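You operate a simulated robot arm through the tools that you are given. There is no shell and no other tool. Be economical: measure what you need, move in short steps, check, and stop when the job is done.

The job below is to be done with a simulated robot arm. You get a single attempt, and the scene is never put back.

## Task
Empty the drip tray, then squeeze the yellow strip on the feed board.
Fine: lower the guard, shut the drain cock once the glass is empty, set the gap on its patch, wind it through. Where these are worked on the way, their far stop is far enough and under half their travel is too little: drain cock.

Only the result counts: the job must be done as asked and must still hold three seconds after the hand-in. Knocking over, shifting, dropping, spilling or breaking anything else fails it.

## Robot
A 7-joint arm with a two-finger parallel gripper, fixed in place. Base frame: the origin is at the foot of the arm, x ahead of it, y to its left, z up. Readings come in mm, degrees, newtons and seconds.
With the tool pointing down near the work surface it reaches from about 140 to 600 mm from the base axis. Its first joint turns from -166.0 to 166.0 degrees. Payload 3.91 kg.
The TCP is the grasp point between the finger pads, 30 mm short of the fingertips. In the tool frame z runs along the fingers and y along their closing line. The gripper opens to 110 mm. The fingers are 20 mm wide and 10 mm thick; the gripper's body (48 by 112 mm) begins 55 mm behind the TCP.
Orientation is told as [roll, pitch, yaw] about the base's x, y, z axes, in that order, counted from this pose: with the fingers straight down and closing along the base's y, the tool's x points along the base's -x, its y along +y and its z along -z.

## Interface
- The arm moves only by the tool drive_tool. Its argument "series" is text: rows parted by semicolons, each of 7 numbers parted by spaces: the shift along the tool's x, y, z in units of 500 mm (1.0 is 500 mm), then the turn, a rotation vector about the tool's x, y, z in units of 90 degrees (1.0 is 90 degrees), then the opening, from 0 (shut) to 1 (fully open). In form: dx dy dz ax ay az fingers; .... A call has 1 to 20 rows; each row is the pose to reach, as a shift and turn from the pose commanded when the call began, along the tool's axes at that moment. A call with a number of a shift or a turn outside -1 to 1 is refused whole. Rows are played at 5 a second. More than 50 mm and 8.6 degrees between two rows, or a gripper value outside its range, and nothing of the call is played. A pose out of reach is approached as far as the arm can. The call stops where the force on the tool passes 40 N (or 10 N more than at its start, if that is more) or the arm is blocked; 0.2 s more then pass. Each finger travels about 153 mm/s and halts on what it meets, pressing with about 44 N; the grip force reading is that of the motor and also rises with nothing between the fingers. The clock runs only during rows and for 0.2 s after the last one: add rows that repeat a pose to give the fingers time. The reply holds the time, the measured pose of the TCP, the force on the tool along the base axes, the opening and the grip force, in the units named above and with some noise, with the torque about the TCP (base axes, N m) and any sound that the robot's microphone picked up.
- Cameras (640 x 400 px; columns grow to the right, rows downward): "scene" is fixed at [52.8, -499.7, 1593.1]; the picture's right is [0.74, -0.67, 0.00], its down [-0.33, -0.37, -0.87] and it looks along [0.58, 0.64, -0.49] (base axes); focal length 333 px, centre (320, 200). "wrist" rides on the gripper at [77, 7, -114] in the tool frame; the picture's right is [-0.09, 1.00, 0.00], its down [-0.80, -0.07, -0.59] and it looks along [-0.59, -0.05, 0.80] (tool axes); focal length 270 px, centre (320, 200). There is no depth. A picture from a camera that has moved, and an enlarged one, comes with that camera's place and axes in the base frame and with its lens. The place of the scene camera against the robot may be out by one fixed shift of up to 12 mm in any direction.
- grab_frame(camera): a new picture of that camera. It takes no simulated time.
- raise_lower(by): slides the trunk up (or, below 0, down) by that many mm; the arm rides with it, the base frame stays. It gives what a move gives, with no picture.
- zoom(camera, box): a new picture of the part [left, top, right, bottom] of that camera's present view, enlarged. It takes no simulated time.
- finish_job(): hands the job in; it is judged then, once.

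Go step by step. Nothing tells you positions but the pictures and the camera data: compare them with the known pose of the tool, close in by small moves and look again before you grip or let go. The budget is 120 turns and 64 pictures, counting those below and the enlarged ones. Unless the task says otherwise, let go and move clear before handing in, and close with one line.

The tools are called after "Request:" as name(argument=value, ...) on one line, values as JSON. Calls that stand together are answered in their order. drive_tool: Moves the arm, as the interface text tells. Its arguments: {"type":"object","properties":{"series":{"type":"string"}},"required":["series"]} The other tools are called the same way: raise_lower (by) slides the trunk up or down; grab_frame (camera) takes a picture; zoom (camera, box) takes an enlarged picture of a part of a camera's view; finish_job () hands the job in.

At the start:

```text
time_s: 0.0
ee_pos: [335.7, 22.4, 1452.5]
orientation: [0.0, 0.0, -0.1]
contact_force: [0.0, 0.2, 0.5]
torque: [-0.01, 0.03, 0.01]
grip_width: 109.7
finger_force: 0.1
trunk travel left (down, up): [-550.0, 60.0]
```

scene: 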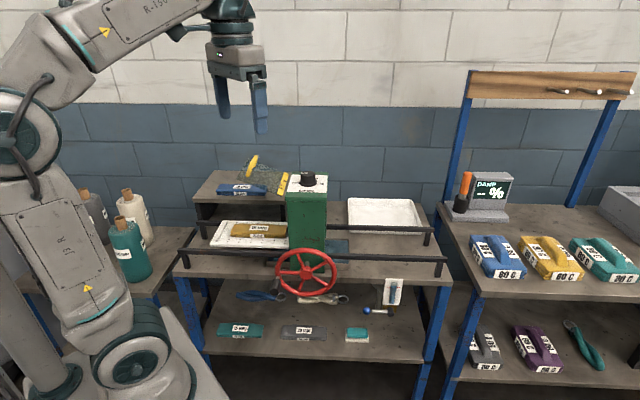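
wrist: 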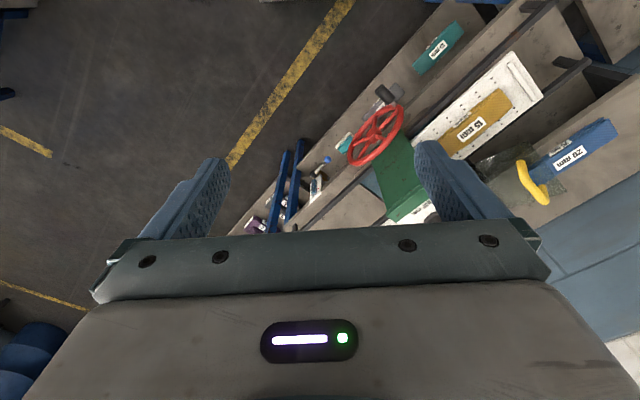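

I see a bench with a green roller press with a red handwheel, a feed board with a yellow strip, and a sight glass with a blue-handled cock below. I'll enlarge these parts first.

Request:
zoom(camera="scene", box=[170, 140, 450, 315])

Request:
zoom(camera="scene", box=[200, 260, 440, 400])

Request:
zoom(camera="scene", box=[250, 150, 350, 212])

Request:
zoom(camera="scene", box=[440, 160, 560, 235])

```text
2.29 times, centred on (310, 228) of scene
camera zoom: at [52.8, -499.7, 1593.1], right [0.74, -0.67, 0.0], down [-0.33, -0.37, -0.87], along [0.58, 0.64, -0.49], focal length 760 px, centre (343, 137)
```

zoom: 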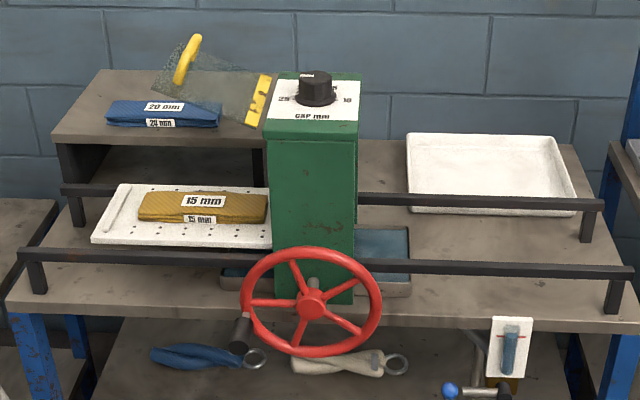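

```text
2.67 times, centred on (320, 330) of scene
camera zoom: at [52.8, -499.7, 1593.1], right [0.74, -0.67, 0.0], down [-0.33, -0.37, -0.87], along [0.58, 0.64, -0.49], focal length 887 px, centre (320, -147)
```

zoom: 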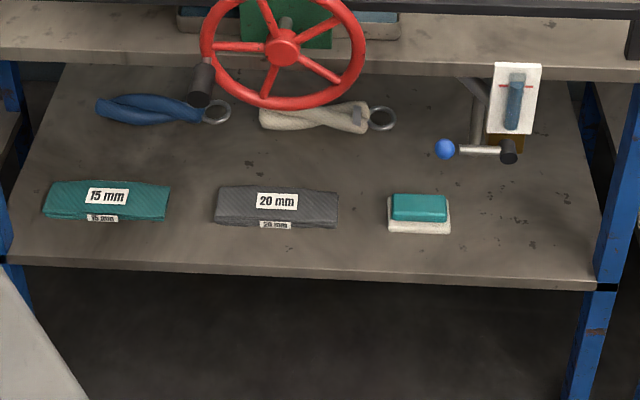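

```text
6.40 times, centred on (300, 181) of scene
camera zoom: at [52.8, -499.7, 1593.1], right [0.74, -0.67, 0.0], down [-0.33, -0.37, -0.87], along [0.58, 0.64, -0.49], focal length 2130 px, centre (448, 322)
```

zoom: 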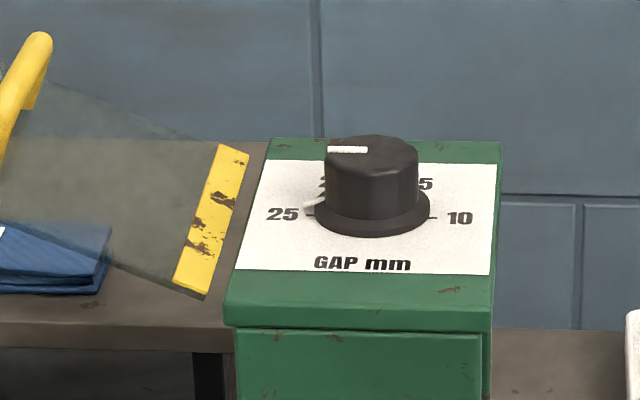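

```text
5.33 times, centred on (500, 198) of scene
camera zoom: at [52.8, -499.7, 1593.1], right [0.74, -0.67, 0.0], down [-0.33, -0.37, -0.87], along [0.58, 0.64, -0.49], focal length 1775 px, centre (-640, 213)
```

zoom: 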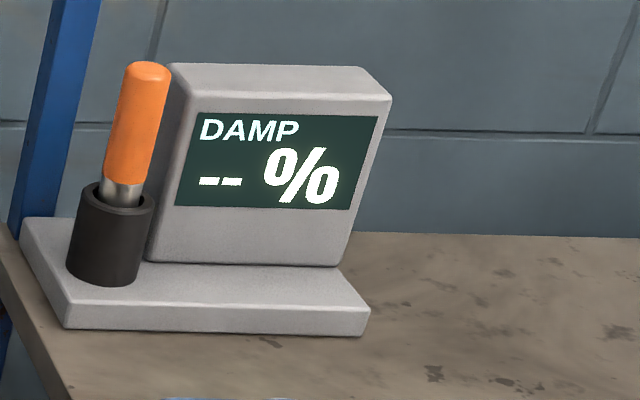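

The press, rails and drain cock lie on a bench turned about 45° from the base, with its front facing the robot. I'll yaw the tool 45° toward it, slide over and look with the wrist camera.

Request:
drive_tool(series="-0.018 0.028 0 0 0 -0.083 1;-0.036 0.056 0 0 0 -0.167 1;-0.054 0.084 0 0 0 -0.25 1;-0.072 0.112 0 0 0 -0.333 1;-0.09 0.14 0 0 0 -0.417 1;-0.107 0.168 0 0 0 -0.5 1;-0.107 0.168 0 0 0 -0.5 1")

Request:
raise_lower(by=-200)

Request:
grab_frame(camera="wrist")

```text
time_s: 1.6
ee_pos: [389.3, 107.0, 1452.2]
orientation: [0.0, 0.0, 45.1]
contact_force: [0.0, 0.0, 0.0]
torque: [0.01, 0.03, 0.01]
grip_width: 110.1
finger_force: 0.0
trunk travel left (down, up): [-550.0, 60.0]
```

```text
time_s: 3.8
ee_pos: [389.4, 106.4, 1252.0]
orientation: [-0.1, 0.1, 44.9]
contact_force: [0.8, 0.6, 0.1]
torque: [-0.02, 0.01, 0.02]
grip_width: 109.9
finger_force: 0.0
trunk travel left (down, up): [-350.0, 260.0]
```

```text
57 pictures are left
camera wrist: at [331.7, 56.9, 1367.5], right [-0.64, 0.77, 0.0], down [0.62, 0.52, 0.59], along [0.46, 0.38, -0.8], focal length 270 px, centre (320, 200)
```

wrist: 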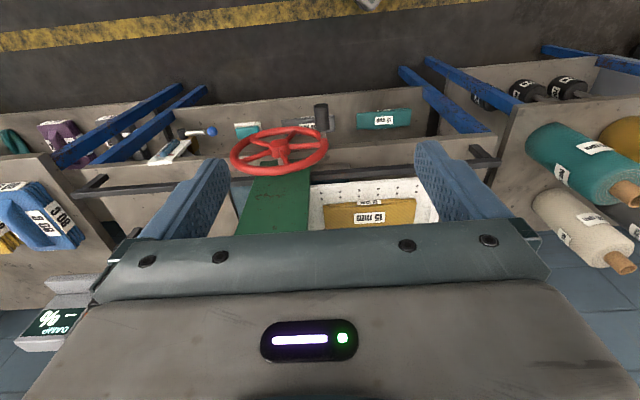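

The bench axes check out: press ahead, cock to the right (left in this inverted picture). I'll flip the tool about its axis by 180° so the camera will ride on top when the fingers point forward.

Request:
drive_tool(series="0 0 0 0 0 0.09 1;0 0 0 0 0 0.18 1;0 0 0 0 0 0.27 1;0 0 0 0 0 0.36 1;0 0 0 0 0 0.45 1;0 0 0 0 0 0.54 1;0 0 0 0 0 0.63 1;0 0 0 0 0 0.72 1;0 0 0 0 0 0.81 1;0 0 0 0 0 0.9 1;0 0 0 0 0 0.99 1")

Request:
drive_tool(series="0 0 0 0 0 0.09 1;0 0 0 0 0 0.18 1;0 0 0 0 0 0.27 1;0 0 0 0 0 0.36 1;0 0 0 0 0 0.45 1;0 0 0 0 0 0.54 1;0 0 0 0 0 0.63 1;0 0 0 0 0 0.72 1;0 0 0 0 0 0.81 1;0 0 0 0 0 0.9 1;0 0 0 0 0 0.99 1;0 0 0 0 0 1 1")

```text
time_s: 6.2
ee_pos: [389.0, 106.9, 1252.7]
orientation: [0.0, -0.1, -44.3]
contact_force: [0.2, -0.3, -1.3]
torque: [0.0, 0.0, -0.01]
grip_width: 110.0
finger_force: 0.0
trunk travel left (down, up): [-350.0, 260.0]
```

```text
time_s: 8.8
ee_pos: [390.1, 106.8, 1253.6]
orientation: [0.0, 0.0, -134.2]
contact_force: [0.4, 0.7, 0.5]
torque: [0.01, 0.02, -0.03]
grip_width: 110.0
finger_force: 0.1
trunk travel left (down, up): [-350.0, 260.0]
```

Flip worked. Now I tilt the fingers forward to about 60° from vertical and look.

Request:
drive_tool(series="0.02 0 0 0 0.09 0 1;0.04 0 0 0 0.18 0 1;0.06 0 0 0 0.27 0 1;0.08 0 0 0 0.36 0 1;0.1 0 0 0 0.45 0 1;0.1 0 0 0 0.54 0 1;0.1 0 0 0 0.63 0 1;0.1 0 0 0 0.67 0 1")

Request:
grab_frame(camera="wrist")

```text
time_s: 10.6
ee_pos: [424.3, 143.3, 1253.8]
orientation: [0.0, 60.4, -134.2]
contact_force: [0.1, -0.4, -0.3]
torque: [-0.04, 0.0, 0.0]
grip_width: 110.2
finger_force: 0.2
trunk travel left (down, up): [-350.0, 260.0]
```

```text
56 pictures are left
camera wrist: at [387.9, 93.4, 1376.7], right [0.68, -0.73, -0.08], down [-0.69, -0.61, -0.4], along [0.25, 0.33, -0.91], focal length 270 px, centre (320, 200)
```

wrist: 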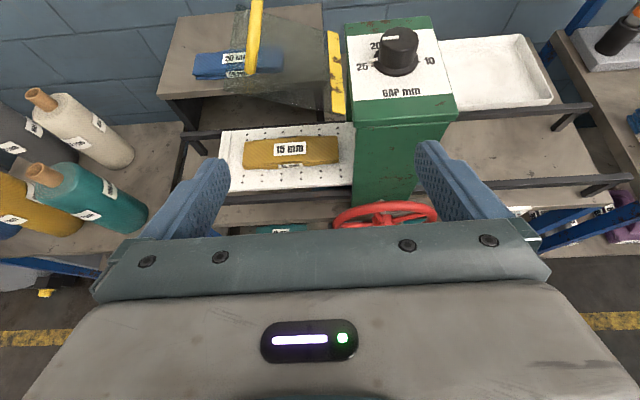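

Clear view of the press; the knob is near [692, 266, 1129]. I'll enlarge dial and guard.

Request:
zoom(camera="wrist", box=[330, 0, 470, 110])

Request:
zoom(camera="wrist", box=[160, 0, 370, 200])

```text
3.64 times, centred on (400, 55) of wrist
camera zoom: at [387.9, 93.4, 1376.7], right [0.68, -0.73, -0.08], down [-0.69, -0.61, -0.4], along [0.25, 0.33, -0.91], focal length 983 px, centre (29, 727)
```

zoom: 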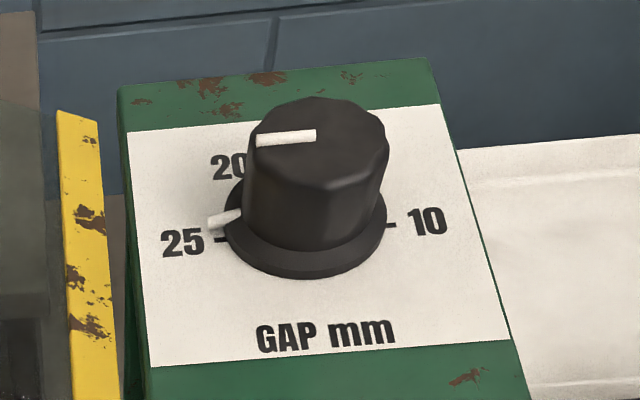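

```text
2.00 times, centred on (265, 100) of wrist
camera zoom: at [387.9, 93.4, 1376.7], right [0.68, -0.73, -0.08], down [-0.69, -0.61, -0.4], along [0.25, 0.33, -0.91], focal length 541 px, centre (430, 400)
```

zoom: 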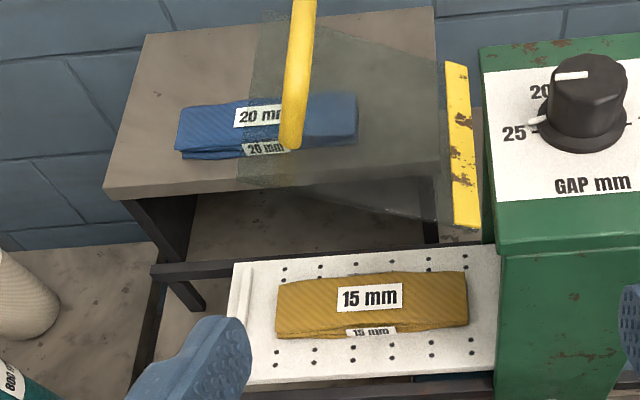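

Dial: 25 left, 20 and 15 behind, 10 right; pointer sits near 24, so 15 needs about 110° clockwise. First the drain: I lower the trunk and go look at the cock near [752, 15, 642].

Request:
raise_lower(by=-350)

Request:
grab_frame(camera="wrist")

```text
time_s: 14.0
ee_pos: [425.8, 141.5, 902.9]
orientation: [0.0, 60.3, -134.1]
contact_force: [0.4, 0.0, 1.1]
torque: [-0.01, 0.0, 0.01]
grip_width: 110.2
finger_force: 0.1
trunk travel left (down, up): [0.0, 610.0]
```

```text
53 pictures are left
camera wrist: at [388.1, 93.6, 1026.8], right [0.68, -0.72, -0.08], down [-0.69, -0.61, -0.4], along [0.24, 0.33, -0.91], focal length 270 px, centre (320, 200)
```

wrist: 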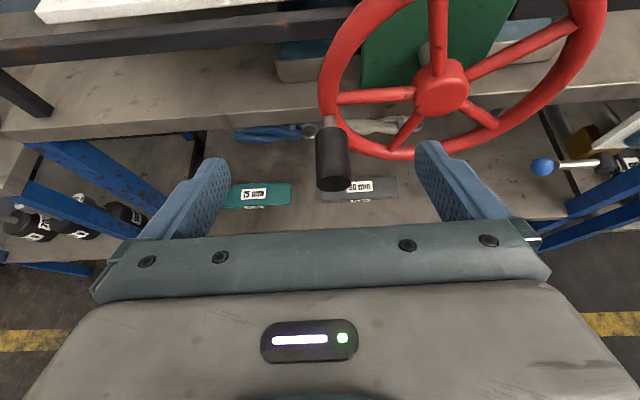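

Next I back off from the wheel handle and shift right and down toward the cock, bringing the tool nearly horizontal.

Request:
drive_tool(series="-0.035 0 -0.06 0 0 0 1;-0.071 0 -0.123 0 0 0 1;-0.105 0.06 -0.10 0 0.04 0 1;-0.14 0.12 -0.08 0 0.08 0 1;-0.17 0.18 -0.06 0 0.12 0 1;-0.205 0.24 -0.04 0 0.16 0 1;-0.24 0.3 -0.02 0 0.2 0 1;-0.27 0.36 -0.005 0 0.24 0 1;-0.3 0.41 0.01 0 0.278 0 1;-0.33 0.458 0.027 0 0.278 0 1")

Request:
grab_frame(camera="wrist")

```text
time_s: 16.2
ee_pos: [541.0, -68.0, 753.3]
orientation: [1.2, 85.4, -133.0]
contact_force: [-0.6, -0.4, -0.2]
torque: [-0.02, 0.04, 0.0]
grip_width: 109.8
finger_force: 0.0
trunk travel left (down, up): [0.0, 610.0]
```

```text
52 pictures are left
camera wrist: at [471.4, -149.5, 839.1], right [0.71, -0.7, -0.09], down [-0.51, -0.42, -0.75], along [0.49, 0.58, -0.65], focal length 270 px, centre (320, 200)
```

wrist: 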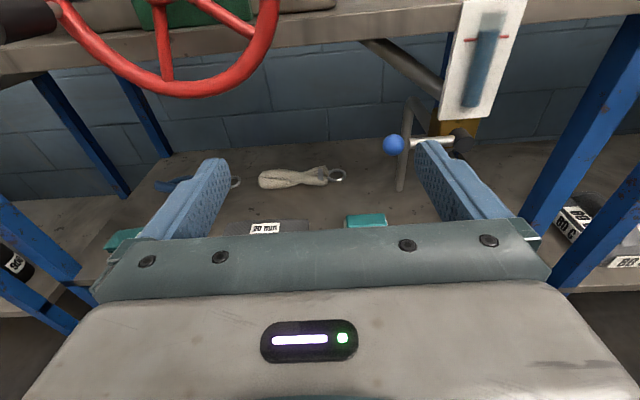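

I see the ball lever pointing left, sight glass full. Zoom for details.

Request:
zoom(camera="wrist", box=[350, 0, 550, 200])

Request:
zoom(camera="scene", box=[350, 265, 420, 325])

```text
2.00 times, centred on (450, 100) of wrist
camera zoom: at [471.4, -149.5, 839.1], right [0.71, -0.7, -0.09], down [-0.51, -0.42, -0.75], along [0.49, 0.58, -0.65], focal length 541 px, centre (60, 400)
```

zoom: 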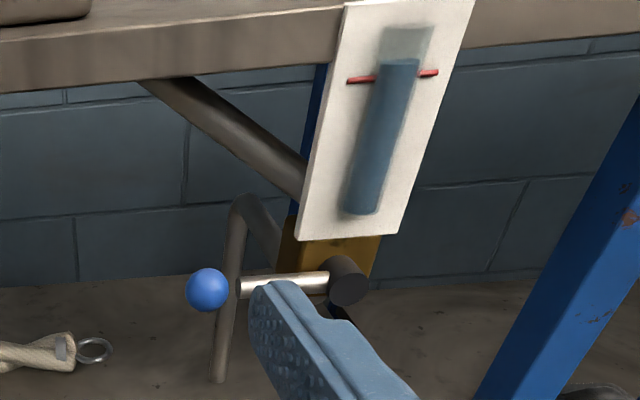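

```text
6.67 times, centred on (385, 295) of scene
camera zoom: at [52.8, -499.7, 1593.1], right [0.74, -0.67, 0.0], down [-0.33, -0.37, -0.87], along [0.58, 0.64, -0.49], focal length 2218 px, centre (-113, -433)
```

zoom: 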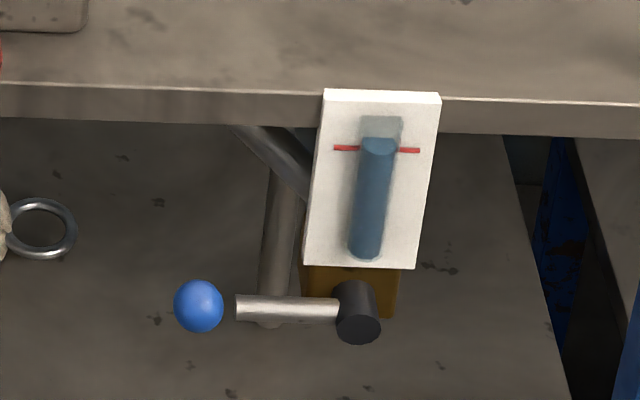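

The lever's pivot lies to the right of the blue ball with its axis toward me. I'll approach with closed fingers just above the ball.

Request:
drive_tool(series="0 0.08 0 0 0.025 0 0;-0.02 0.168 0.02 0 0.051 0 0;-0.03 0.168 0.1 0 0.051 0 0;-0.05 0.168 0.18 0 0.051 0 0;-0.07 0.168 0.26 0 0.051 0 0;-0.09 0.168 0.34 0 0.051 0 0;-0.09 0.168 0.34 0 0.051 0 0")

Request:
grab_frame(camera="wrist")

Request:
zoom(camera="scene", box=[330, 245, 430, 335])

```text
time_s: 17.8
ee_pos: [717.9, -6.4, 693.8]
orientation: [15.5, 89.9, -118.6]
contact_force: [0.4, 0.2, -0.1]
torque: [-0.01, 0.0, 0.0]
grip_width: 0.1
finger_force: 38.0
trunk travel left (down, up): [0.0, 610.0]
```

```text
49 pictures are left
camera wrist: at [643.5, -93.8, 770.8], right [0.72, -0.69, -0.09], down [-0.47, -0.38, -0.8], along [0.52, 0.61, -0.59], focal length 270 px, centre (320, 200)
```

wrist: 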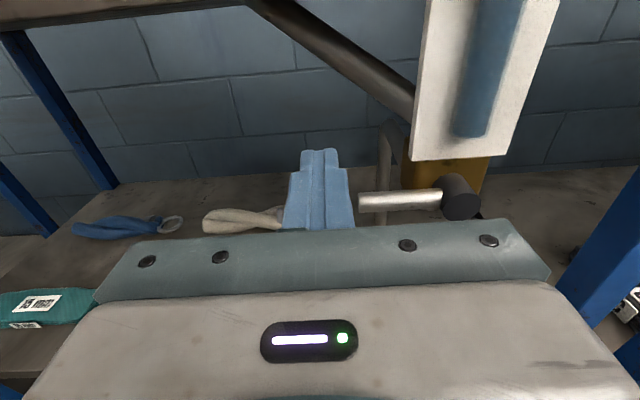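

```text
4.44 times, centred on (380, 290) of scene
camera zoom: at [52.8, -499.7, 1593.1], right [0.74, -0.67, 0.0], down [-0.33, -0.37, -0.87], along [0.58, 0.64, -0.49], focal length 1479 px, centre (53, -200)
```

zoom: 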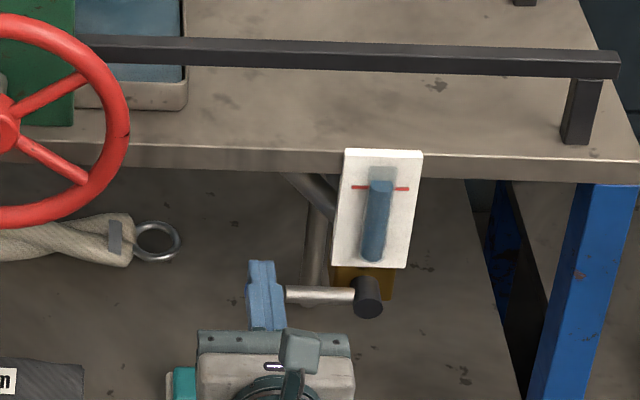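

Fingers are just above the ball. I move forward a bit more and push down gently.

Request:
drive_tool(series="0 0 0.04 0 0 0 0;-0.015 0 0.04 0 0 0 0;-0.03 0 0.04 0 0 0 0;-0.04 0 0.04 0 0 0 0;-0.05 0 0.04 0 0 0 0;-0.06 0 0.04 0 0 0 0;-0.07 0 0.04 0 0 0 0")

Request:
zoom(camera="scene", box=[350, 265, 420, 325])

```text
time_s: 19.4
ee_pos: [730.2, 5.8, 658.8]
orientation: [12.0, 90.0, -122.3]
contact_force: [1.0, 0.8, 0.4]
torque: [0.02, -0.02, -0.02]
grip_width: 0.0
finger_force: 38.0
trunk travel left (down, up): [0.0, 610.0]
```

```text
6.67 times, centred on (385, 295) of scene
camera zoom: at [52.8, -499.7, 1593.1], right [0.74, -0.67, 0.0], down [-0.33, -0.37, -0.87], along [0.58, 0.64, -0.49], focal length 2218 px, centre (-113, -433)
```

zoom: 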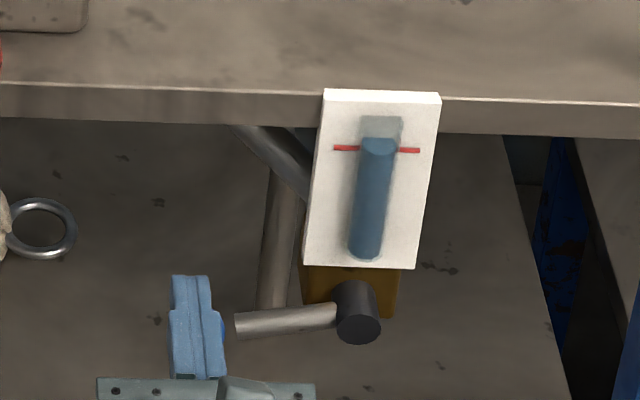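

Downward is free and the lever is turning. I continue the arc to its far stop.

Request:
drive_tool(series="-0.03 0.003 0 0 0 0 0;-0.058 0.006 0 0 0 0 0;-0.09 0.015 0 0 0 0 0;-0.117 0.027 0 0 0 0 0;-0.137 0.041 0 0 0 0 0;-0.154 0.056 0 0 0 0 0;-0.165 0.068 0 0 0 0 0;-0.175 0.08 0 0 0 0 0;-0.183 0.093 0 0 0 0 0;-0.191 0.106 0 0 0 0 0;-0.198 0.121 0 0 0 0 0;-0.202 0.136 0 0 0 0 0;-0.202 0.146 0 0 0 0 0")

Request:
zoom(camera="scene", box=[350, 265, 420, 325])

```text
time_s: 21.8
ee_pos: [768.2, -29.2, 564.6]
orientation: [151.4, 89.7, 18.1]
contact_force: [-21.5, 2.0, 5.9]
torque: [0.03, -0.28, 0.11]
grip_width: 0.1
finger_force: 37.3
trunk travel left (down, up): [0.0, 610.0]
stopped in row 11: the force on the tool passed its limit at 48 N (the readings are from after the stop); the commanded pose is now the measured one
```

```text
6.67 times, centred on (385, 295) of scene
camera zoom: at [52.8, -499.7, 1593.1], right [0.74, -0.67, 0.0], down [-0.33, -0.37, -0.87], along [0.58, 0.64, -0.49], focal length 2218 px, centre (-113, -433)
```

zoom: 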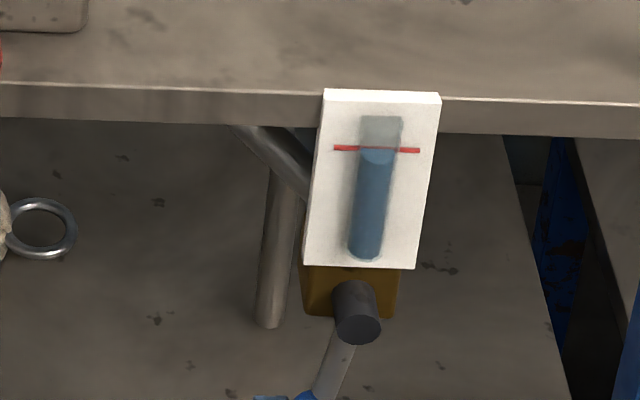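

The cock is at its far stop and the glass level is falling. I back off a little and wait.

Request:
drive_tool(series="0 -0.03 0 0 0 0 0;0 -0.03 0 0 0 0 0;0 -0.03 0 0 0 0 0;0 -0.03 0 0 0 0 0;0 -0.03 0 0 0 0 0;0 -0.03 0 0 0 0 0;0 -0.03 0 0 0 0 0;0 -0.03 0 0 0 0 0;0 -0.03 0 0 0 0 0;0 -0.03 0 0 0 0 0;0 -0.03 0 0 0 0 0;0 -0.03 0 0 0 0 0;0 -0.03 0 0 0 0 0;0 -0.03 0 0 0 0 0;0 -0.03 0 0 0 0 0;0 -0.03 0 0 0 0 0;0 -0.03 0 0 0 0 0;0 -0.03 0 0 0 0 0;0 -0.03 0 0 0 0 0;0 -0.03 0 0 0 0 0")

Request:
zoom(camera="scene", box=[350, 265, 420, 340])

```text
time_s: 26.0
ee_pos: [758.0, -20.0, 561.5]
orientation: [156.4, 89.9, 22.8]
contact_force: [0.0, 0.2, -0.5]
torque: [0.0, -0.01, 0.0]
grip_width: 0.0
finger_force: 38.2
trunk travel left (down, up): [0.0, 610.0]
```

```text
5.33 times, centred on (385, 302) of scene
camera zoom: at [52.8, -499.7, 1593.1], right [0.74, -0.67, 0.0], down [-0.33, -0.37, -0.87], along [0.58, 0.64, -0.49], focal length 1775 px, centre (-27, -347)
```

zoom: 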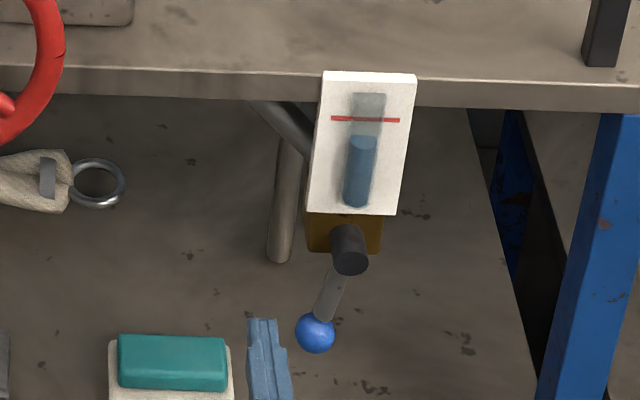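

Draining at about a quarter per 4–5 s. I retreat, pass to the right of the ball, and keep waiting.

Request:
drive_tool(series="0 -0.02 -0.06 0 0 0 0;0 -0.02 -0.13 0 0 0 0;0 0.05 -0.13 0 0 0 0;0 0.12 -0.13 0 0 0 0;0 0.14 -0.13 0 0 0 0;0 0.14 -0.13 0 0 0 0;0 0.14 -0.13 0 0 0 0;0 0.14 -0.13 0 0 0 0;0 0.14 -0.13 0 0 0 0;0 0.14 -0.13 0 0 0 0;0 0.14 -0.13 0 0 0 0;0 0.14 -0.13 0 0 0 0;0 0.14 -0.13 0 0 0 0;0 0.14 -0.13 0 0 0 0;0 0.14 -0.13 0 0 0 0;0 0.14 -0.13 0 0 0 0;0 0.14 -0.13 0 0 0 0;0 0.14 -0.13 0 0 0 0;0 0.14 -0.13 0 0 0 0;0 0.14 -0.13 0 0 0 0")

Request:
drive_tool(series="0 0 0 0 0 0 0;0 0 0 0 0 0 0;0 0 0 0 0 0 0;0 0 0 0 0 0 0;0 0 0 0 0 0 0;0 0 0 0 0 0 0;0 0 0 0 0 0 0;0 0 0 0 0 0 0;0 0 0 0 0 0 0;0 0 0 0 0 0 0;0 0 0 0 0 0 0;0 0 0 0 0 0 0;0 0 0 0 0 0 0;0 0 0 0 0 0 0;0 0 0 0 0 0 0;0 0 0 0 0 0 0;0 0 0 0 0 0 0;0 0 0 0 0 0 0;0 0 0 0 0 0 0;0 0 0 0 0 0 0")

Request:
drive_tool(series="0 0 0 0 0 0 0;0 0 0 0 0 0 0;0 0 0 0 0 0 0;0 0 0 0 0 0 0;0 0 0 0 0 0 0;0 0 0 0 0 0 0;0 0 0 0 0 0 0;0 0 0 0 0 0 0;0 0 0 0 0 0 0;0 0 0 0 0 0 0;0 0 0 0 0 0 0;0 0 0 0 0 0 0;0 0 0 0 0 0 0;0 0 0 0 0 0 0;0 0 0 0 0 0 0;0 0 0 0 0 0 0;0 0 0 0 0 0 0;0 0 0 0 0 0 0;0 0 0 0 0 0 0;0 0 0 0 0 0 0")

Request:
zoom(camera="scene", box=[350, 265, 420, 340])

Request:
grab_frame(camera="wrist")

```text
time_s: 30.2
ee_pos: [767.4, -115.3, 561.9]
orientation: [158.7, 89.9, 25.1]
contact_force: [-0.4, 0.5, -0.2]
torque: [-0.01, 0.04, 0.0]
grip_width: 0.0
finger_force: 37.6
trunk travel left (down, up): [0.0, 610.0]
```

```text
time_s: 34.4
ee_pos: [766.0, -113.8, 561.8]
orientation: [158.8, 89.9, 25.2]
contact_force: [0.4, -0.3, -0.7]
torque: [0.02, -0.04, 0.02]
grip_width: 0.2
finger_force: 37.6
trunk travel left (down, up): [0.0, 610.0]
```

```text
time_s: 38.6
ee_pos: [765.9, -115.2, 561.3]
orientation: [158.7, 89.8, 25.4]
contact_force: [0.6, 0.3, 0.3]
torque: [0.03, 0.0, -0.01]
grip_width: 0.2
finger_force: 37.6
trunk travel left (down, up): [0.0, 610.0]
```

```text
5.33 times, centred on (385, 302) of scene
camera zoom: at [52.8, -499.7, 1593.1], right [0.74, -0.67, 0.0], down [-0.33, -0.37, -0.87], along [0.58, 0.64, -0.49], focal length 1775 px, centre (-27, -347)
```

zoom: 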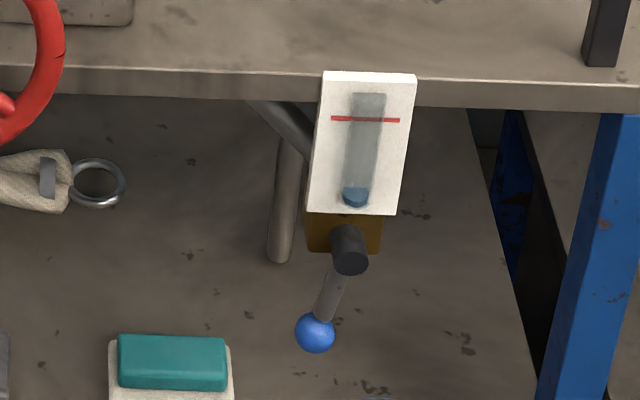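

```text
43 pictures are left
camera wrist: at [693.2, -202.7, 638.7], right [0.72, -0.69, -0.09], down [-0.46, -0.38, -0.8], along [0.52, 0.62, -0.59], focal length 270 px, centre (320, 200)
```

wrist: 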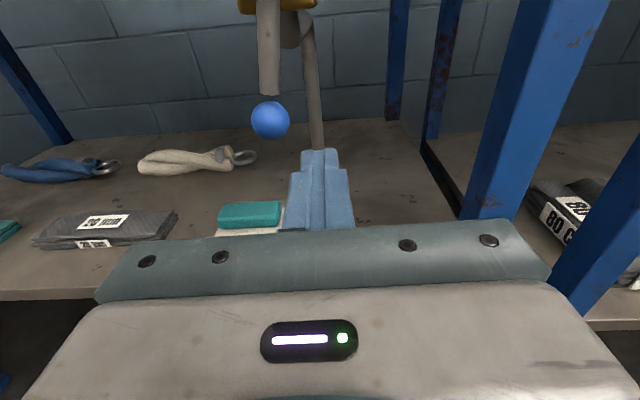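

Nearly empty. Wait another 8 s and check.

Request:
drive_tool(series="0 0 0 0 0 0 0;0 0 0 0 0 0 0;0 0 0 0 0 0 0;0 0 0 0 0 0 0;0 0 0 0 0 0 0;0 0 0 0 0 0 0;0 0 0 0 0 0 0;0 0 0 0 0 0 0;0 0 0 0 0 0 0;0 0 0 0 0 0 0;0 0 0 0 0 0 0;0 0 0 0 0 0 0;0 0 0 0 0 0 0;0 0 0 0 0 0 0;0 0 0 0 0 0 0;0 0 0 0 0 0 0;0 0 0 0 0 0 0;0 0 0 0 0 0 0;0 0 0 0 0 0 0;0 0 0 0 0 0 0")

Request:
drive_tool(series="0 0 0 0 0 0 0;0 0 0 0 0 0 0;0 0 0 0 0 0 0;0 0 0 0 0 0 0;0 0 0 0 0 0 0;0 0 0 0 0 0 0;0 0 0 0 0 0 0;0 0 0 0 0 0 0;0 0 0 0 0 0 0;0 0 0 0 0 0 0;0 0 0 0 0 0 0;0 0 0 0 0 0 0;0 0 0 0 0 0 0;0 0 0 0 0 0 0;0 0 0 0 0 0 0;0 0 0 0 0 0 0;0 0 0 0 0 0 0;0 0 0 0 0 0 0;0 0 0 0 0 0 0;0 0 0 0 0 0 0")

Request:
zoom(camera="scene", box=[350, 265, 420, 340])

```text
time_s: 42.8
ee_pos: [766.2, -114.7, 562.0]
orientation: [158.5, 89.9, 25.0]
contact_force: [-0.3, -0.2, -0.5]
torque: [0.0, -0.01, 0.0]
grip_width: 0.0
finger_force: 37.3
trunk travel left (down, up): [0.0, 610.0]
```

```text
time_s: 47.0
ee_pos: [766.1, -114.9, 561.6]
orientation: [158.3, 89.7, 24.8]
contact_force: [0.2, 0.8, 0.2]
torque: [0.03, 0.0, -0.02]
grip_width: 0.0
finger_force: 38.1
trunk travel left (down, up): [0.0, 610.0]
```

```text
5.33 times, centred on (385, 302) of scene
camera zoom: at [52.8, -499.7, 1593.1], right [0.74, -0.67, 0.0], down [-0.33, -0.37, -0.87], along [0.58, 0.64, -0.49], focal length 1775 px, centre (-27, -347)
```

zoom: 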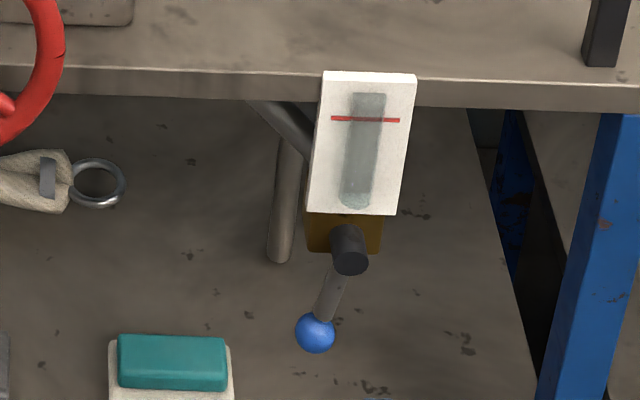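

The glass is empty. Now I push the ball from its right side back up to shut the cock.

Request:
drive_tool(series="0 0 0.07 0 0 0 0;-0.007 0 0.14 0 0 0 0;-0.014 -0.02 0.14 0 0 0 0;-0.012 -0.05 0.14 0 0 0 0;-0.008 -0.083 0.14 0 0 0 0;0 -0.106 0.14 0 0 0 0;0.009 -0.127 0.14 0 0 0 0;0.022 -0.147 0.14 0 0 0 0;0.037 -0.165 0.14 0 0 0 0;0.055 -0.181 0.14 0 0 0 0;0.074 -0.194 0.14 0 0 0 0;0.096 -0.204 0.14 0 0 0 0;0.118 -0.212 0.14 0 0 0 0;0.136 -0.216 0.14 0 0 0 0;0.155 -0.218 0.14 0 0 0 0")

Request:
zoom(camera="scene", box=[350, 265, 420, 340])

```text
time_s: 50.2
ee_pos: [734.4, 9.9, 631.4]
orientation: [-33.3, 89.3, -167.0]
contact_force: [-4.2, 1.2, -33.0]
torque: [-0.2, 0.28, -0.37]
grip_width: 0.0
finger_force: 38.4
trunk travel left (down, up): [0.0, 610.0]
```

```text
5.33 times, centred on (385, 302) of scene
camera zoom: at [52.8, -499.7, 1593.1], right [0.74, -0.67, 0.0], down [-0.33, -0.37, -0.87], along [0.58, 0.64, -0.49], focal length 1775 px, centre (-27, -347)
```

zoom: 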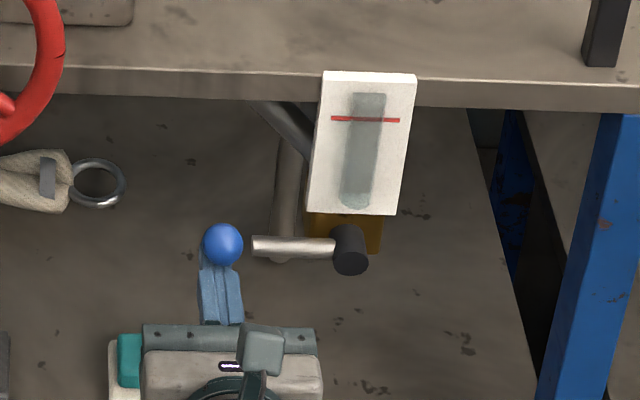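

The cock is back on its closed stop with the glass empty. I withdraw downward and back, then move left and raise the trunk for the guard.

Request:
drive_tool(series="-0.05 0 0 0 0 0 0;-0.05 0 -0.08 0 0 0 0;-0.05 0 -0.17 0 0 0 0;-0.05 0 -0.26 0 0 0 0;0 -0.06 -0.34 0 0 0 0;0.05 -0.13 -0.4 0 0 0 0;0.1 -0.2 -0.4 0 0 0 0;0.15 -0.28 -0.4 0 0 0 0;0.2 -0.35 -0.4 0 0 0 0;0.2 -0.43 -0.4 0 0 0 0;0.2 -0.5 -0.4 0 0 0 0")

Request:
raise_lower(by=430)

Request:
grab_frame(camera="wrist")

```text
refused: row 5 steps farther than a row can; nothing moved
```

```text
refused: 430 is not a number from -400 to 400
```

```text
40 pictures are left
camera wrist: at [662.8, -77.4, 710.1], right [0.72, -0.69, -0.09], down [-0.47, -0.38, -0.79], along [0.51, 0.62, -0.6], focal length 270 px, centre (320, 200)
```

wrist: 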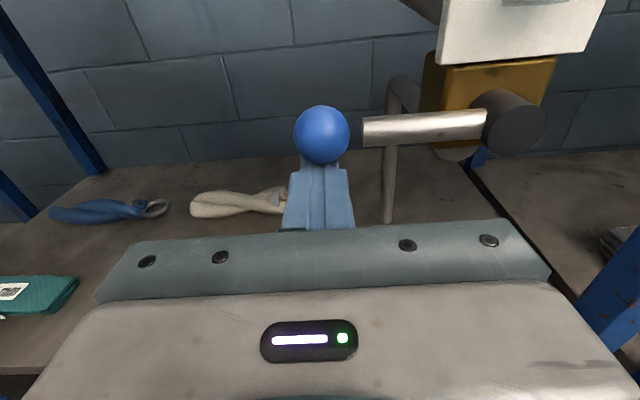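

Steps were too long and nothing moved; I redo with shorter ones.

Request:
drive_tool(series="-0.05 0 0 0 0 0 0;-0.05 0 -0.08 0 0 0 0;-0.05 0 -0.17 0 0 0 0;-0.05 0 -0.26 0 0 0 0;-0.05 0 -0.34 0 0 0 0;-0.02 -0.05 -0.4 0 0 0 0;0.02 -0.12 -0.4 0 0 0 0;0.06 -0.19 -0.4 0 0 0 0;0.1 -0.26 -0.4 0 0 0 0;0.14 -0.33 -0.4 0 0 0 0;0.18 -0.4 -0.4 0 0 0 0;0.2 -0.48 -0.4 0 0 0 0;0.2 -0.55 -0.4 0 0 0 0;0.2 -0.62 -0.4 0 0 0 0")

```text
time_s: 53.2
ee_pos: [390.9, 70.7, 750.8]
orientation: [-68.7, 89.3, 158.0]
contact_force: [-0.5, -0.3, -0.8]
torque: [-0.01, -0.02, 0.01]
grip_width: 0.1
finger_force: 37.9
out of reach, approached as far as the arm can: row 14
trunk travel left (down, up): [0.0, 610.0]
```

Request:
raise_lower(by=400)

Request:
grab_frame(camera="wrist")

```text
time_s: 57.0
ee_pos: [386.8, 72.3, 1154.5]
orientation: [140.2, 89.9, 6.7]
contact_force: [0.0, -0.6, -0.2]
torque: [-0.02, 0.01, -0.03]
grip_width: 0.0
finger_force: 37.4
trunk travel left (down, up): [-400.0, 210.0]
```

```text
39 pictures are left
camera wrist: at [313.4, -15.8, 1232.2], right [0.72, -0.69, -0.09], down [-0.46, -0.38, -0.8], along [0.52, 0.62, -0.59], focal length 270 px, centre (320, 200)
```

wrist: 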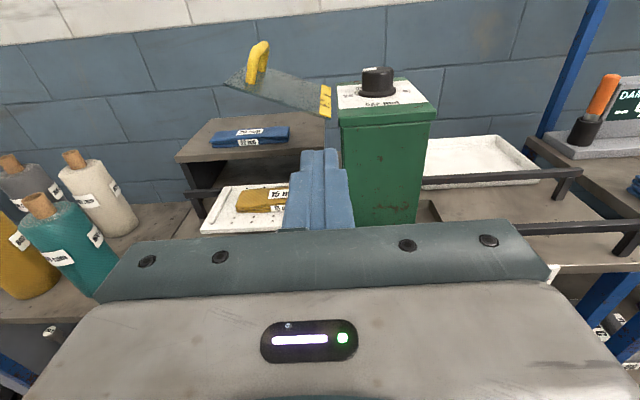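

Request:
zoom(camera="wrist", box=[170, 20, 450, 220])

```text
2.00 times, centred on (310, 120) of wrist
camera zoom: at [313.4, -15.8, 1232.2], right [0.72, -0.69, -0.09], down [-0.46, -0.38, -0.8], along [0.52, 0.62, -0.59], focal length 541 px, centre (340, 360)
```

zoom: 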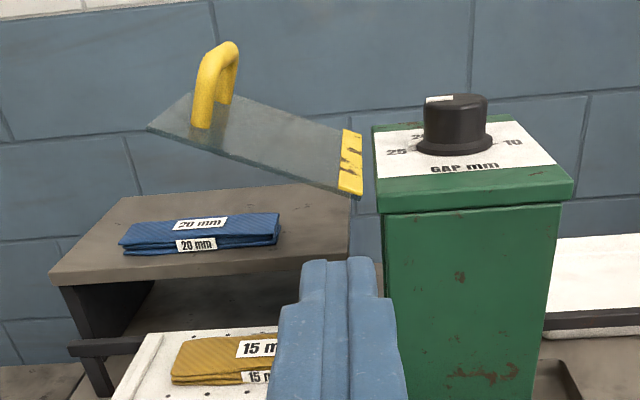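

The guard plate slopes up-left from a hinge by the housing, with a free 40 mm strip of plate in front of its yellow handle. I'll bring closed fingers above that spot at its outer end.

Request:
drive_tool(series="0.05 -0.05 0 0 0 0 0;0.06 -0.12 0 0 0 0 0;0.06 -0.2 0.03 0 0 0 0;0.06 -0.2 0.12 0 0 0 0;0.06 -0.2 0.21 0 0 0 0;0.06 -0.2 0.3 0 0 0 0;0.06 -0.2 0.39 0 0 0 0;0.06 -0.2 0.48 0 0 0 0;0.06 -0.2 0.54 0 0 0 0;0.06 -0.2 0.54 0 0 0 0")

Request:
grab_frame(camera="wrist")

Request:
zoom(camera="scene", box=[200, 130, 360, 230])

```text
time_s: 57.9
ee_pos: [380.6, 133.8, 1167.6]
orientation: [-69.0, 81.3, 155.2]
contact_force: [-0.4, -0.8, 0.5]
torque: [-0.02, 0.0, 0.03]
grip_width: 0.0
finger_force: 37.6
out of reach, approached as far as the arm can: row 2, 3, 4
trunk travel left (down, up): [-400.0, 210.0]
stopped in row 4: the arm was blocked; the commanded pose is now the measured one
```

```text
37 pictures are left
camera wrist: at [314.8, 44.4, 1248.6], right [0.67, -0.7, -0.23], down [-0.58, -0.31, -0.75], along [0.46, 0.64, -0.62], focal length 270 px, centre (320, 200)
```

wrist: 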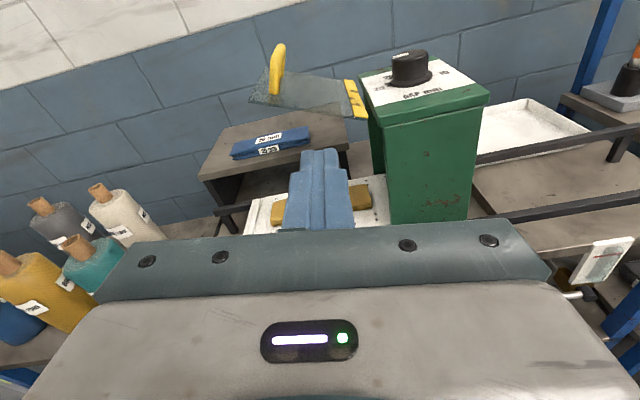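

```text
4.00 times, centred on (280, 180) of scene
camera zoom: at [52.8, -499.7, 1593.1], right [0.74, -0.67, 0.0], down [-0.33, -0.37, -0.87], along [0.58, 0.64, -0.49], focal length 1331 px, centre (480, 280)
```

zoom: 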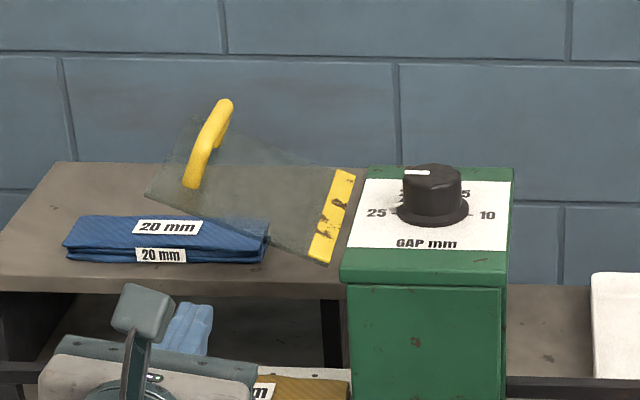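

The tool was blocked by a joint limit close to the body. I go forward first, straightening the tool as I go.

Request:
drive_tool(series="0.005 0 0.09 0 0.01 -0.02 0;0.01 0 0.17 0 0.02 -0.05 0;0.015 -0.04 0.24 0 0.034 -0.09 0;0.02 -0.08 0.32 0 0.034 -0.09 0;0.027 -0.126 0.39 0 0.034 -0.09 0;0.027 -0.126 0.43 0 0.034 -0.09 0;0.027 -0.126 0.43 0 0.034 -0.09 0")

Request:
grab_frame(camera="wrist")

Request:
zoom(camera="scene", box=[200, 130, 360, 230])

```text
time_s: 59.5
ee_pos: [491.1, 329.9, 1178.1]
orientation: [83.8, 89.9, -51.9]
contact_force: [0.0, 0.7, -0.6]
torque: [-0.01, -0.02, 0.0]
grip_width: 0.0
finger_force: 37.2
trunk travel left (down, up): [-400.0, 210.0]
```

```text
35 pictures are left
camera wrist: at [414.8, 244.9, 1255.7], right [0.69, -0.71, -0.09], down [-0.47, -0.37, -0.8], along [0.54, 0.6, -0.59], focal length 270 px, centre (320, 200)
```

wrist: 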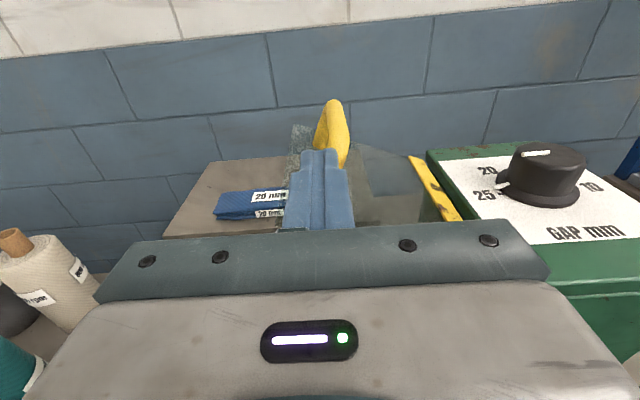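

```text
4.00 times, centred on (280, 180) of scene
camera zoom: at [52.8, -499.7, 1593.1], right [0.74, -0.67, 0.0], down [-0.33, -0.37, -0.87], along [0.58, 0.64, -0.49], focal length 1331 px, centre (480, 280)
```

zoom: 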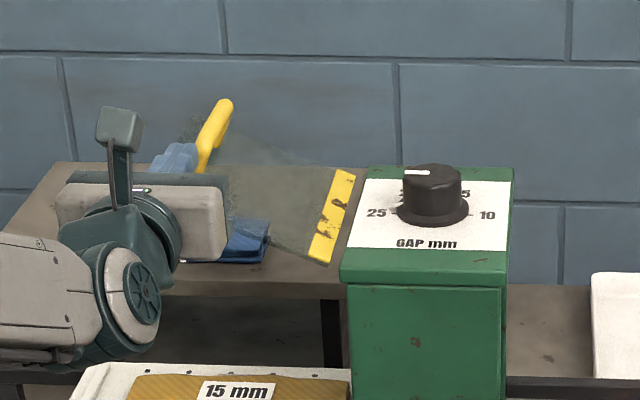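

Fingertips are over the plate just ahead of the handle. Now I press down along the hinge arc.

Request:
drive_tool(series="-0.02 0.005 0.02 0 0 0 0;-0.045 0.008 0.02 0 0 0 0;-0.065 0.008 0.02 0 0 0 0;-0.085 0.003 0.02 0 0 0 0;-0.105 -0.003 0.02 0 0 0 0;-0.125 -0.01 0.02 0 0 0 0;-0.145 -0.014 0.02 0 0 0 0;-0.165 -0.014 0.02 0 0 0 0")

Request:
zoom(camera="scene", box=[200, 130, 360, 230])

```text
time_s: 60.1
ee_pos: [491.7, 332.3, 1167.4]
orientation: [137.2, 89.3, 1.7]
contact_force: [-32.0, -20.3, 2.2]
torque: [-0.09, 0.28, 0.12]
grip_width: 0.0
finger_force: 37.6
trunk travel left (down, up): [-400.0, 210.0]
stopped in row 2: the force on the tool passed its limit at 57 N (the readings are from after the stop); the commanded pose is now the measured one
```

```text
4.00 times, centred on (280, 180) of scene
camera zoom: at [52.8, -499.7, 1593.1], right [0.74, -0.67, 0.0], down [-0.33, -0.37, -0.87], along [0.58, 0.64, -0.49], focal length 1331 px, centre (480, 280)
```

zoom: 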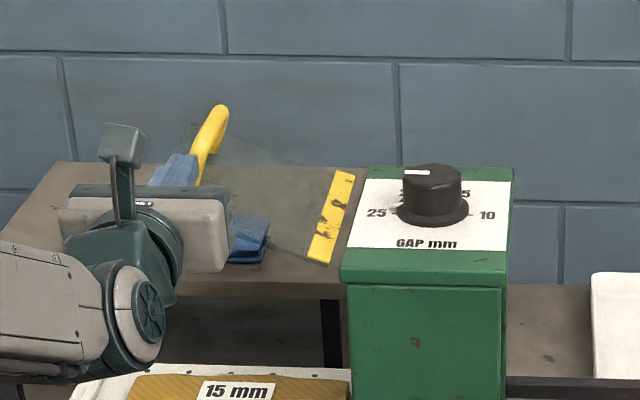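

The tips met the handle's front leg. I back off and press on the plate just to the right of the handle instead.

Request:
drive_tool(series="0.01 0 -0.03 0 0 0 0;0.01 0.05 -0.03 0 0 0 0;0.01 0.092 -0.03 0 0 0 0;0.01 0.092 0.06 0 0 0 0;-0.02 0.092 0.06 0 0 0 0;-0.044 0.09 0.06 0 0 0 0;-0.064 0.088 0.06 0 0 0 0;-0.08 0.083 0.06 0 0 0 0;-0.1 0.075 0.06 0 0 0 0;-0.118 0.068 0.06 0 0 0 0;-0.145 0.066 0.06 0 0 0 0;-0.172 0.068 0.06 0 0 0 0")

Request:
zoom(camera="scene", box=[200, 130, 360, 230])

```text
time_s: 62.7
ee_pos: [545.1, 331.3, 1078.6]
orientation: [126.6, 89.5, -9.0]
contact_force: [0.1, -0.1, -0.3]
torque: [0.0, -0.02, 0.01]
grip_width: 0.0
finger_force: 37.3
trunk travel left (down, up): [-400.0, 210.0]
```

```text
4.00 times, centred on (280, 180) of scene
camera zoom: at [52.8, -499.7, 1593.1], right [0.74, -0.67, 0.0], down [-0.33, -0.37, -0.87], along [0.58, 0.64, -0.49], focal length 1331 px, centre (480, 280)
```

zoom: 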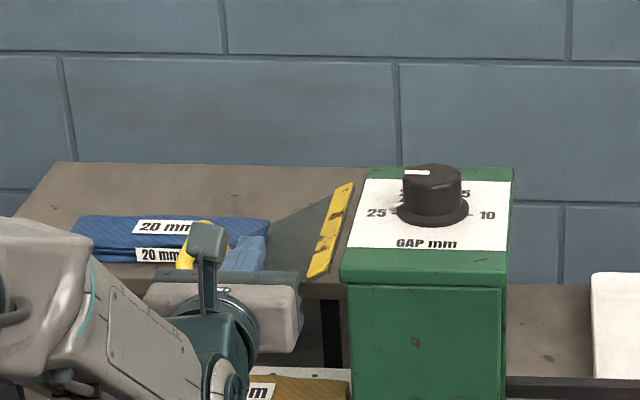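

The guard is going down freely. I continue along the arc until it stops.

Request:
drive_tool(series="-0.02 0.004 0 0 0 0 0;-0.042 0.01 0 0 0 0 0;-0.054 0.018 0 0 0 0 0;-0.064 0.026 0 0 0 0 0;-0.074 0.035 0 0 0 0 0;-0.083 0.044 0 0 0 0 0;-0.092 0.055 0 0 0 0 0;-0.1 0.066 0 0 0 0 0;-0.105 0.078 0 0 0 0 0;-0.11 0.09 0 0 0 0 0")

Request:
grab_frame(camera="wrist")

Request:
zoom(camera="scene", box=[200, 130, 360, 260])

```text
time_s: 64.9
ee_pos: [578.1, 299.2, 1023.9]
orientation: [122.0, 89.5, -13.7]
contact_force: [-0.1, 1.3, 0.3]
torque: [0.0, -0.04, 0.0]
grip_width: 0.0
finger_force: 37.7
trunk travel left (down, up): [-400.0, 210.0]
```

```text
31 pictures are left
camera wrist: at [500.6, 214.5, 1100.5], right [0.7, -0.71, -0.08], down [-0.47, -0.37, -0.8], along [0.54, 0.6, -0.59], focal length 270 px, centre (320, 200)
```

wrist: 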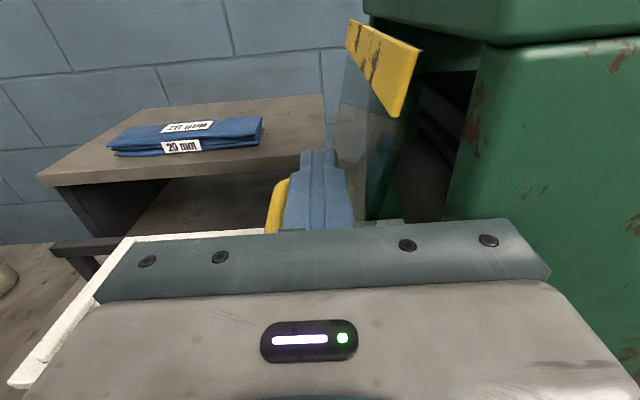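

```text
3.08 times, centred on (280, 195) of scene
camera zoom: at [52.8, -499.7, 1593.1], right [0.74, -0.67, 0.0], down [-0.33, -0.37, -0.87], along [0.58, 0.64, -0.49], focal length 1024 px, centre (443, 215)
```

zoom: 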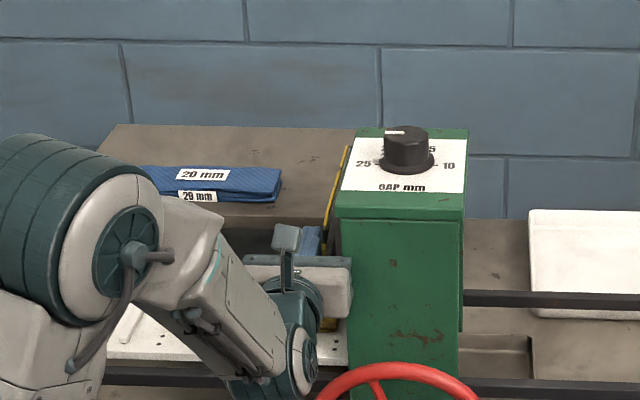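

The guard hangs nearly vertical in front of the nip. I press right a bit more to find its stop.

Request:
drive_tool(series="0 0.012 0 0 0 0 0;-0.002 0.024 0 0 0 0 0;-0.003 0.034 0 0 0 0 0;-0.003 0.044 0 0 0 0 0;-0.003 0.054 0 0 0 0 0;-0.003 0.064 0 0 0 0 0")

Request:
grab_frame(camera="wrist")

```text
time_s: 66.3
ee_pos: [590.2, 285.9, 1021.9]
orientation: [108.6, 89.6, -25.8]
contact_force: [-28.2, 15.5, 1.6]
torque: [0.12, 0.31, -1.27]
grip_width: 0.1
finger_force: 37.0
trunk travel left (down, up): [-400.0, 210.0]
stopped in row 6: the force on the tool passed its limit at 43 N (the readings are from after the stop); the commanded pose is now the measured one
```

```text
29 pictures are left
camera wrist: at [515.3, 199.7, 1099.3], right [0.71, -0.7, -0.08], down [-0.46, -0.38, -0.8], along [0.53, 0.61, -0.59], focal length 270 px, centre (320, 200)
```

wrist: 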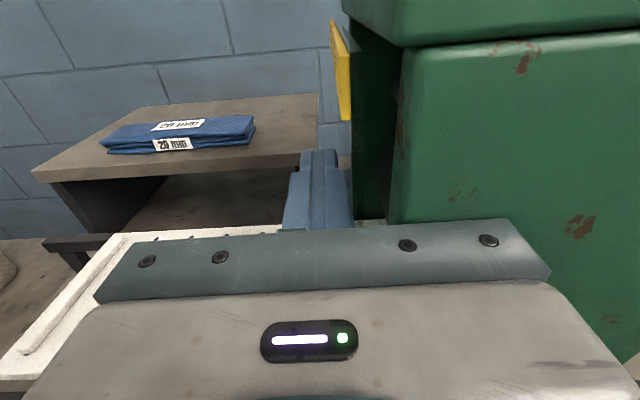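

The guard is fully down against its stop. I withdraw, raise the trunk and tilt the tool 45° down for the gap knob.

Request:
drive_tool(series="0 -0.03 0 0 0 0 0;0 -0.03 -0.08 0 0 0 0;0 -0.03 -0.16 0 0 0 0;0 -0.03 -0.24 0 0 0 0;0 -0.03 -0.32 0 0 0 0;0 0.03 -0.38 0 0 0 0;0 0.1 -0.38 0 0 0 0.3")

Request:
raise_lower(by=205)

Request:
drive_tool(series="0 0 0 0 -0.09 0 0.75;0 0 0 0 -0.18 0 0.75;0 0 0 0 -0.27 0 0.75;0 0 0 0 -0.36 0 0.75;0 0 0 0 -0.45 0 0.75;0 0 0 0 -0.5 0 0.75")

Request:
grab_frame(camera="wrist")

```text
time_s: 67.9
ee_pos: [496.8, 109.4, 1020.6]
orientation: [119.4, 89.7, -15.7]
contact_force: [0.7, 0.1, 0.2]
torque: [0.02, -0.01, 0.02]
grip_width: 33.3
finger_force: 0.0
out of reach, approached as far as the arm can: row 5, 6
trunk travel left (down, up): [-400.0, 210.0]
```

```text
time_s: 70.1
ee_pos: [496.8, 110.8, 1225.1]
orientation: [111.0, 89.8, -24.0]
contact_force: [1.0, 0.0, -0.3]
torque: [-0.01, 0.0, -0.01]
grip_width: 32.9
finger_force: 0.1
trunk travel left (down, up): [-605.0, 5.0]
```

```text
time_s: 71.5
ee_pos: [497.8, 109.7, 1226.1]
orientation: [0.4, 45.0, -134.8]
contact_force: [0.5, -0.1, 0.4]
torque: [0.0, -0.02, -0.05]
grip_width: 82.4
finger_force: 0.0
trunk travel left (down, up): [-605.0, 5.0]
```

```text
28 pictures are left
camera wrist: at [484.0, 87.2, 1361.2], right [0.66, -0.75, -0.06], down [-0.75, -0.65, -0.15], along [0.07, 0.14, -0.99], focal length 270 px, centre (320, 200)
```

wrist: 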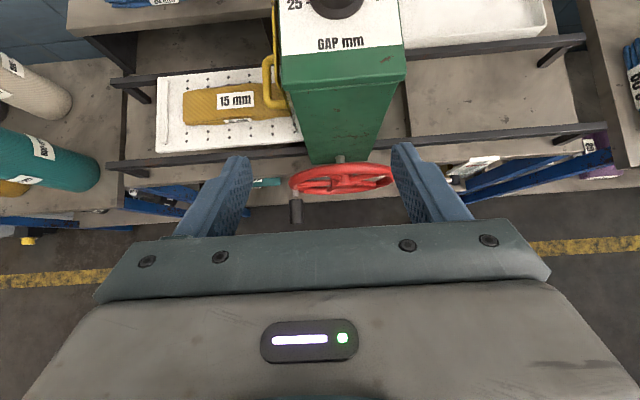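

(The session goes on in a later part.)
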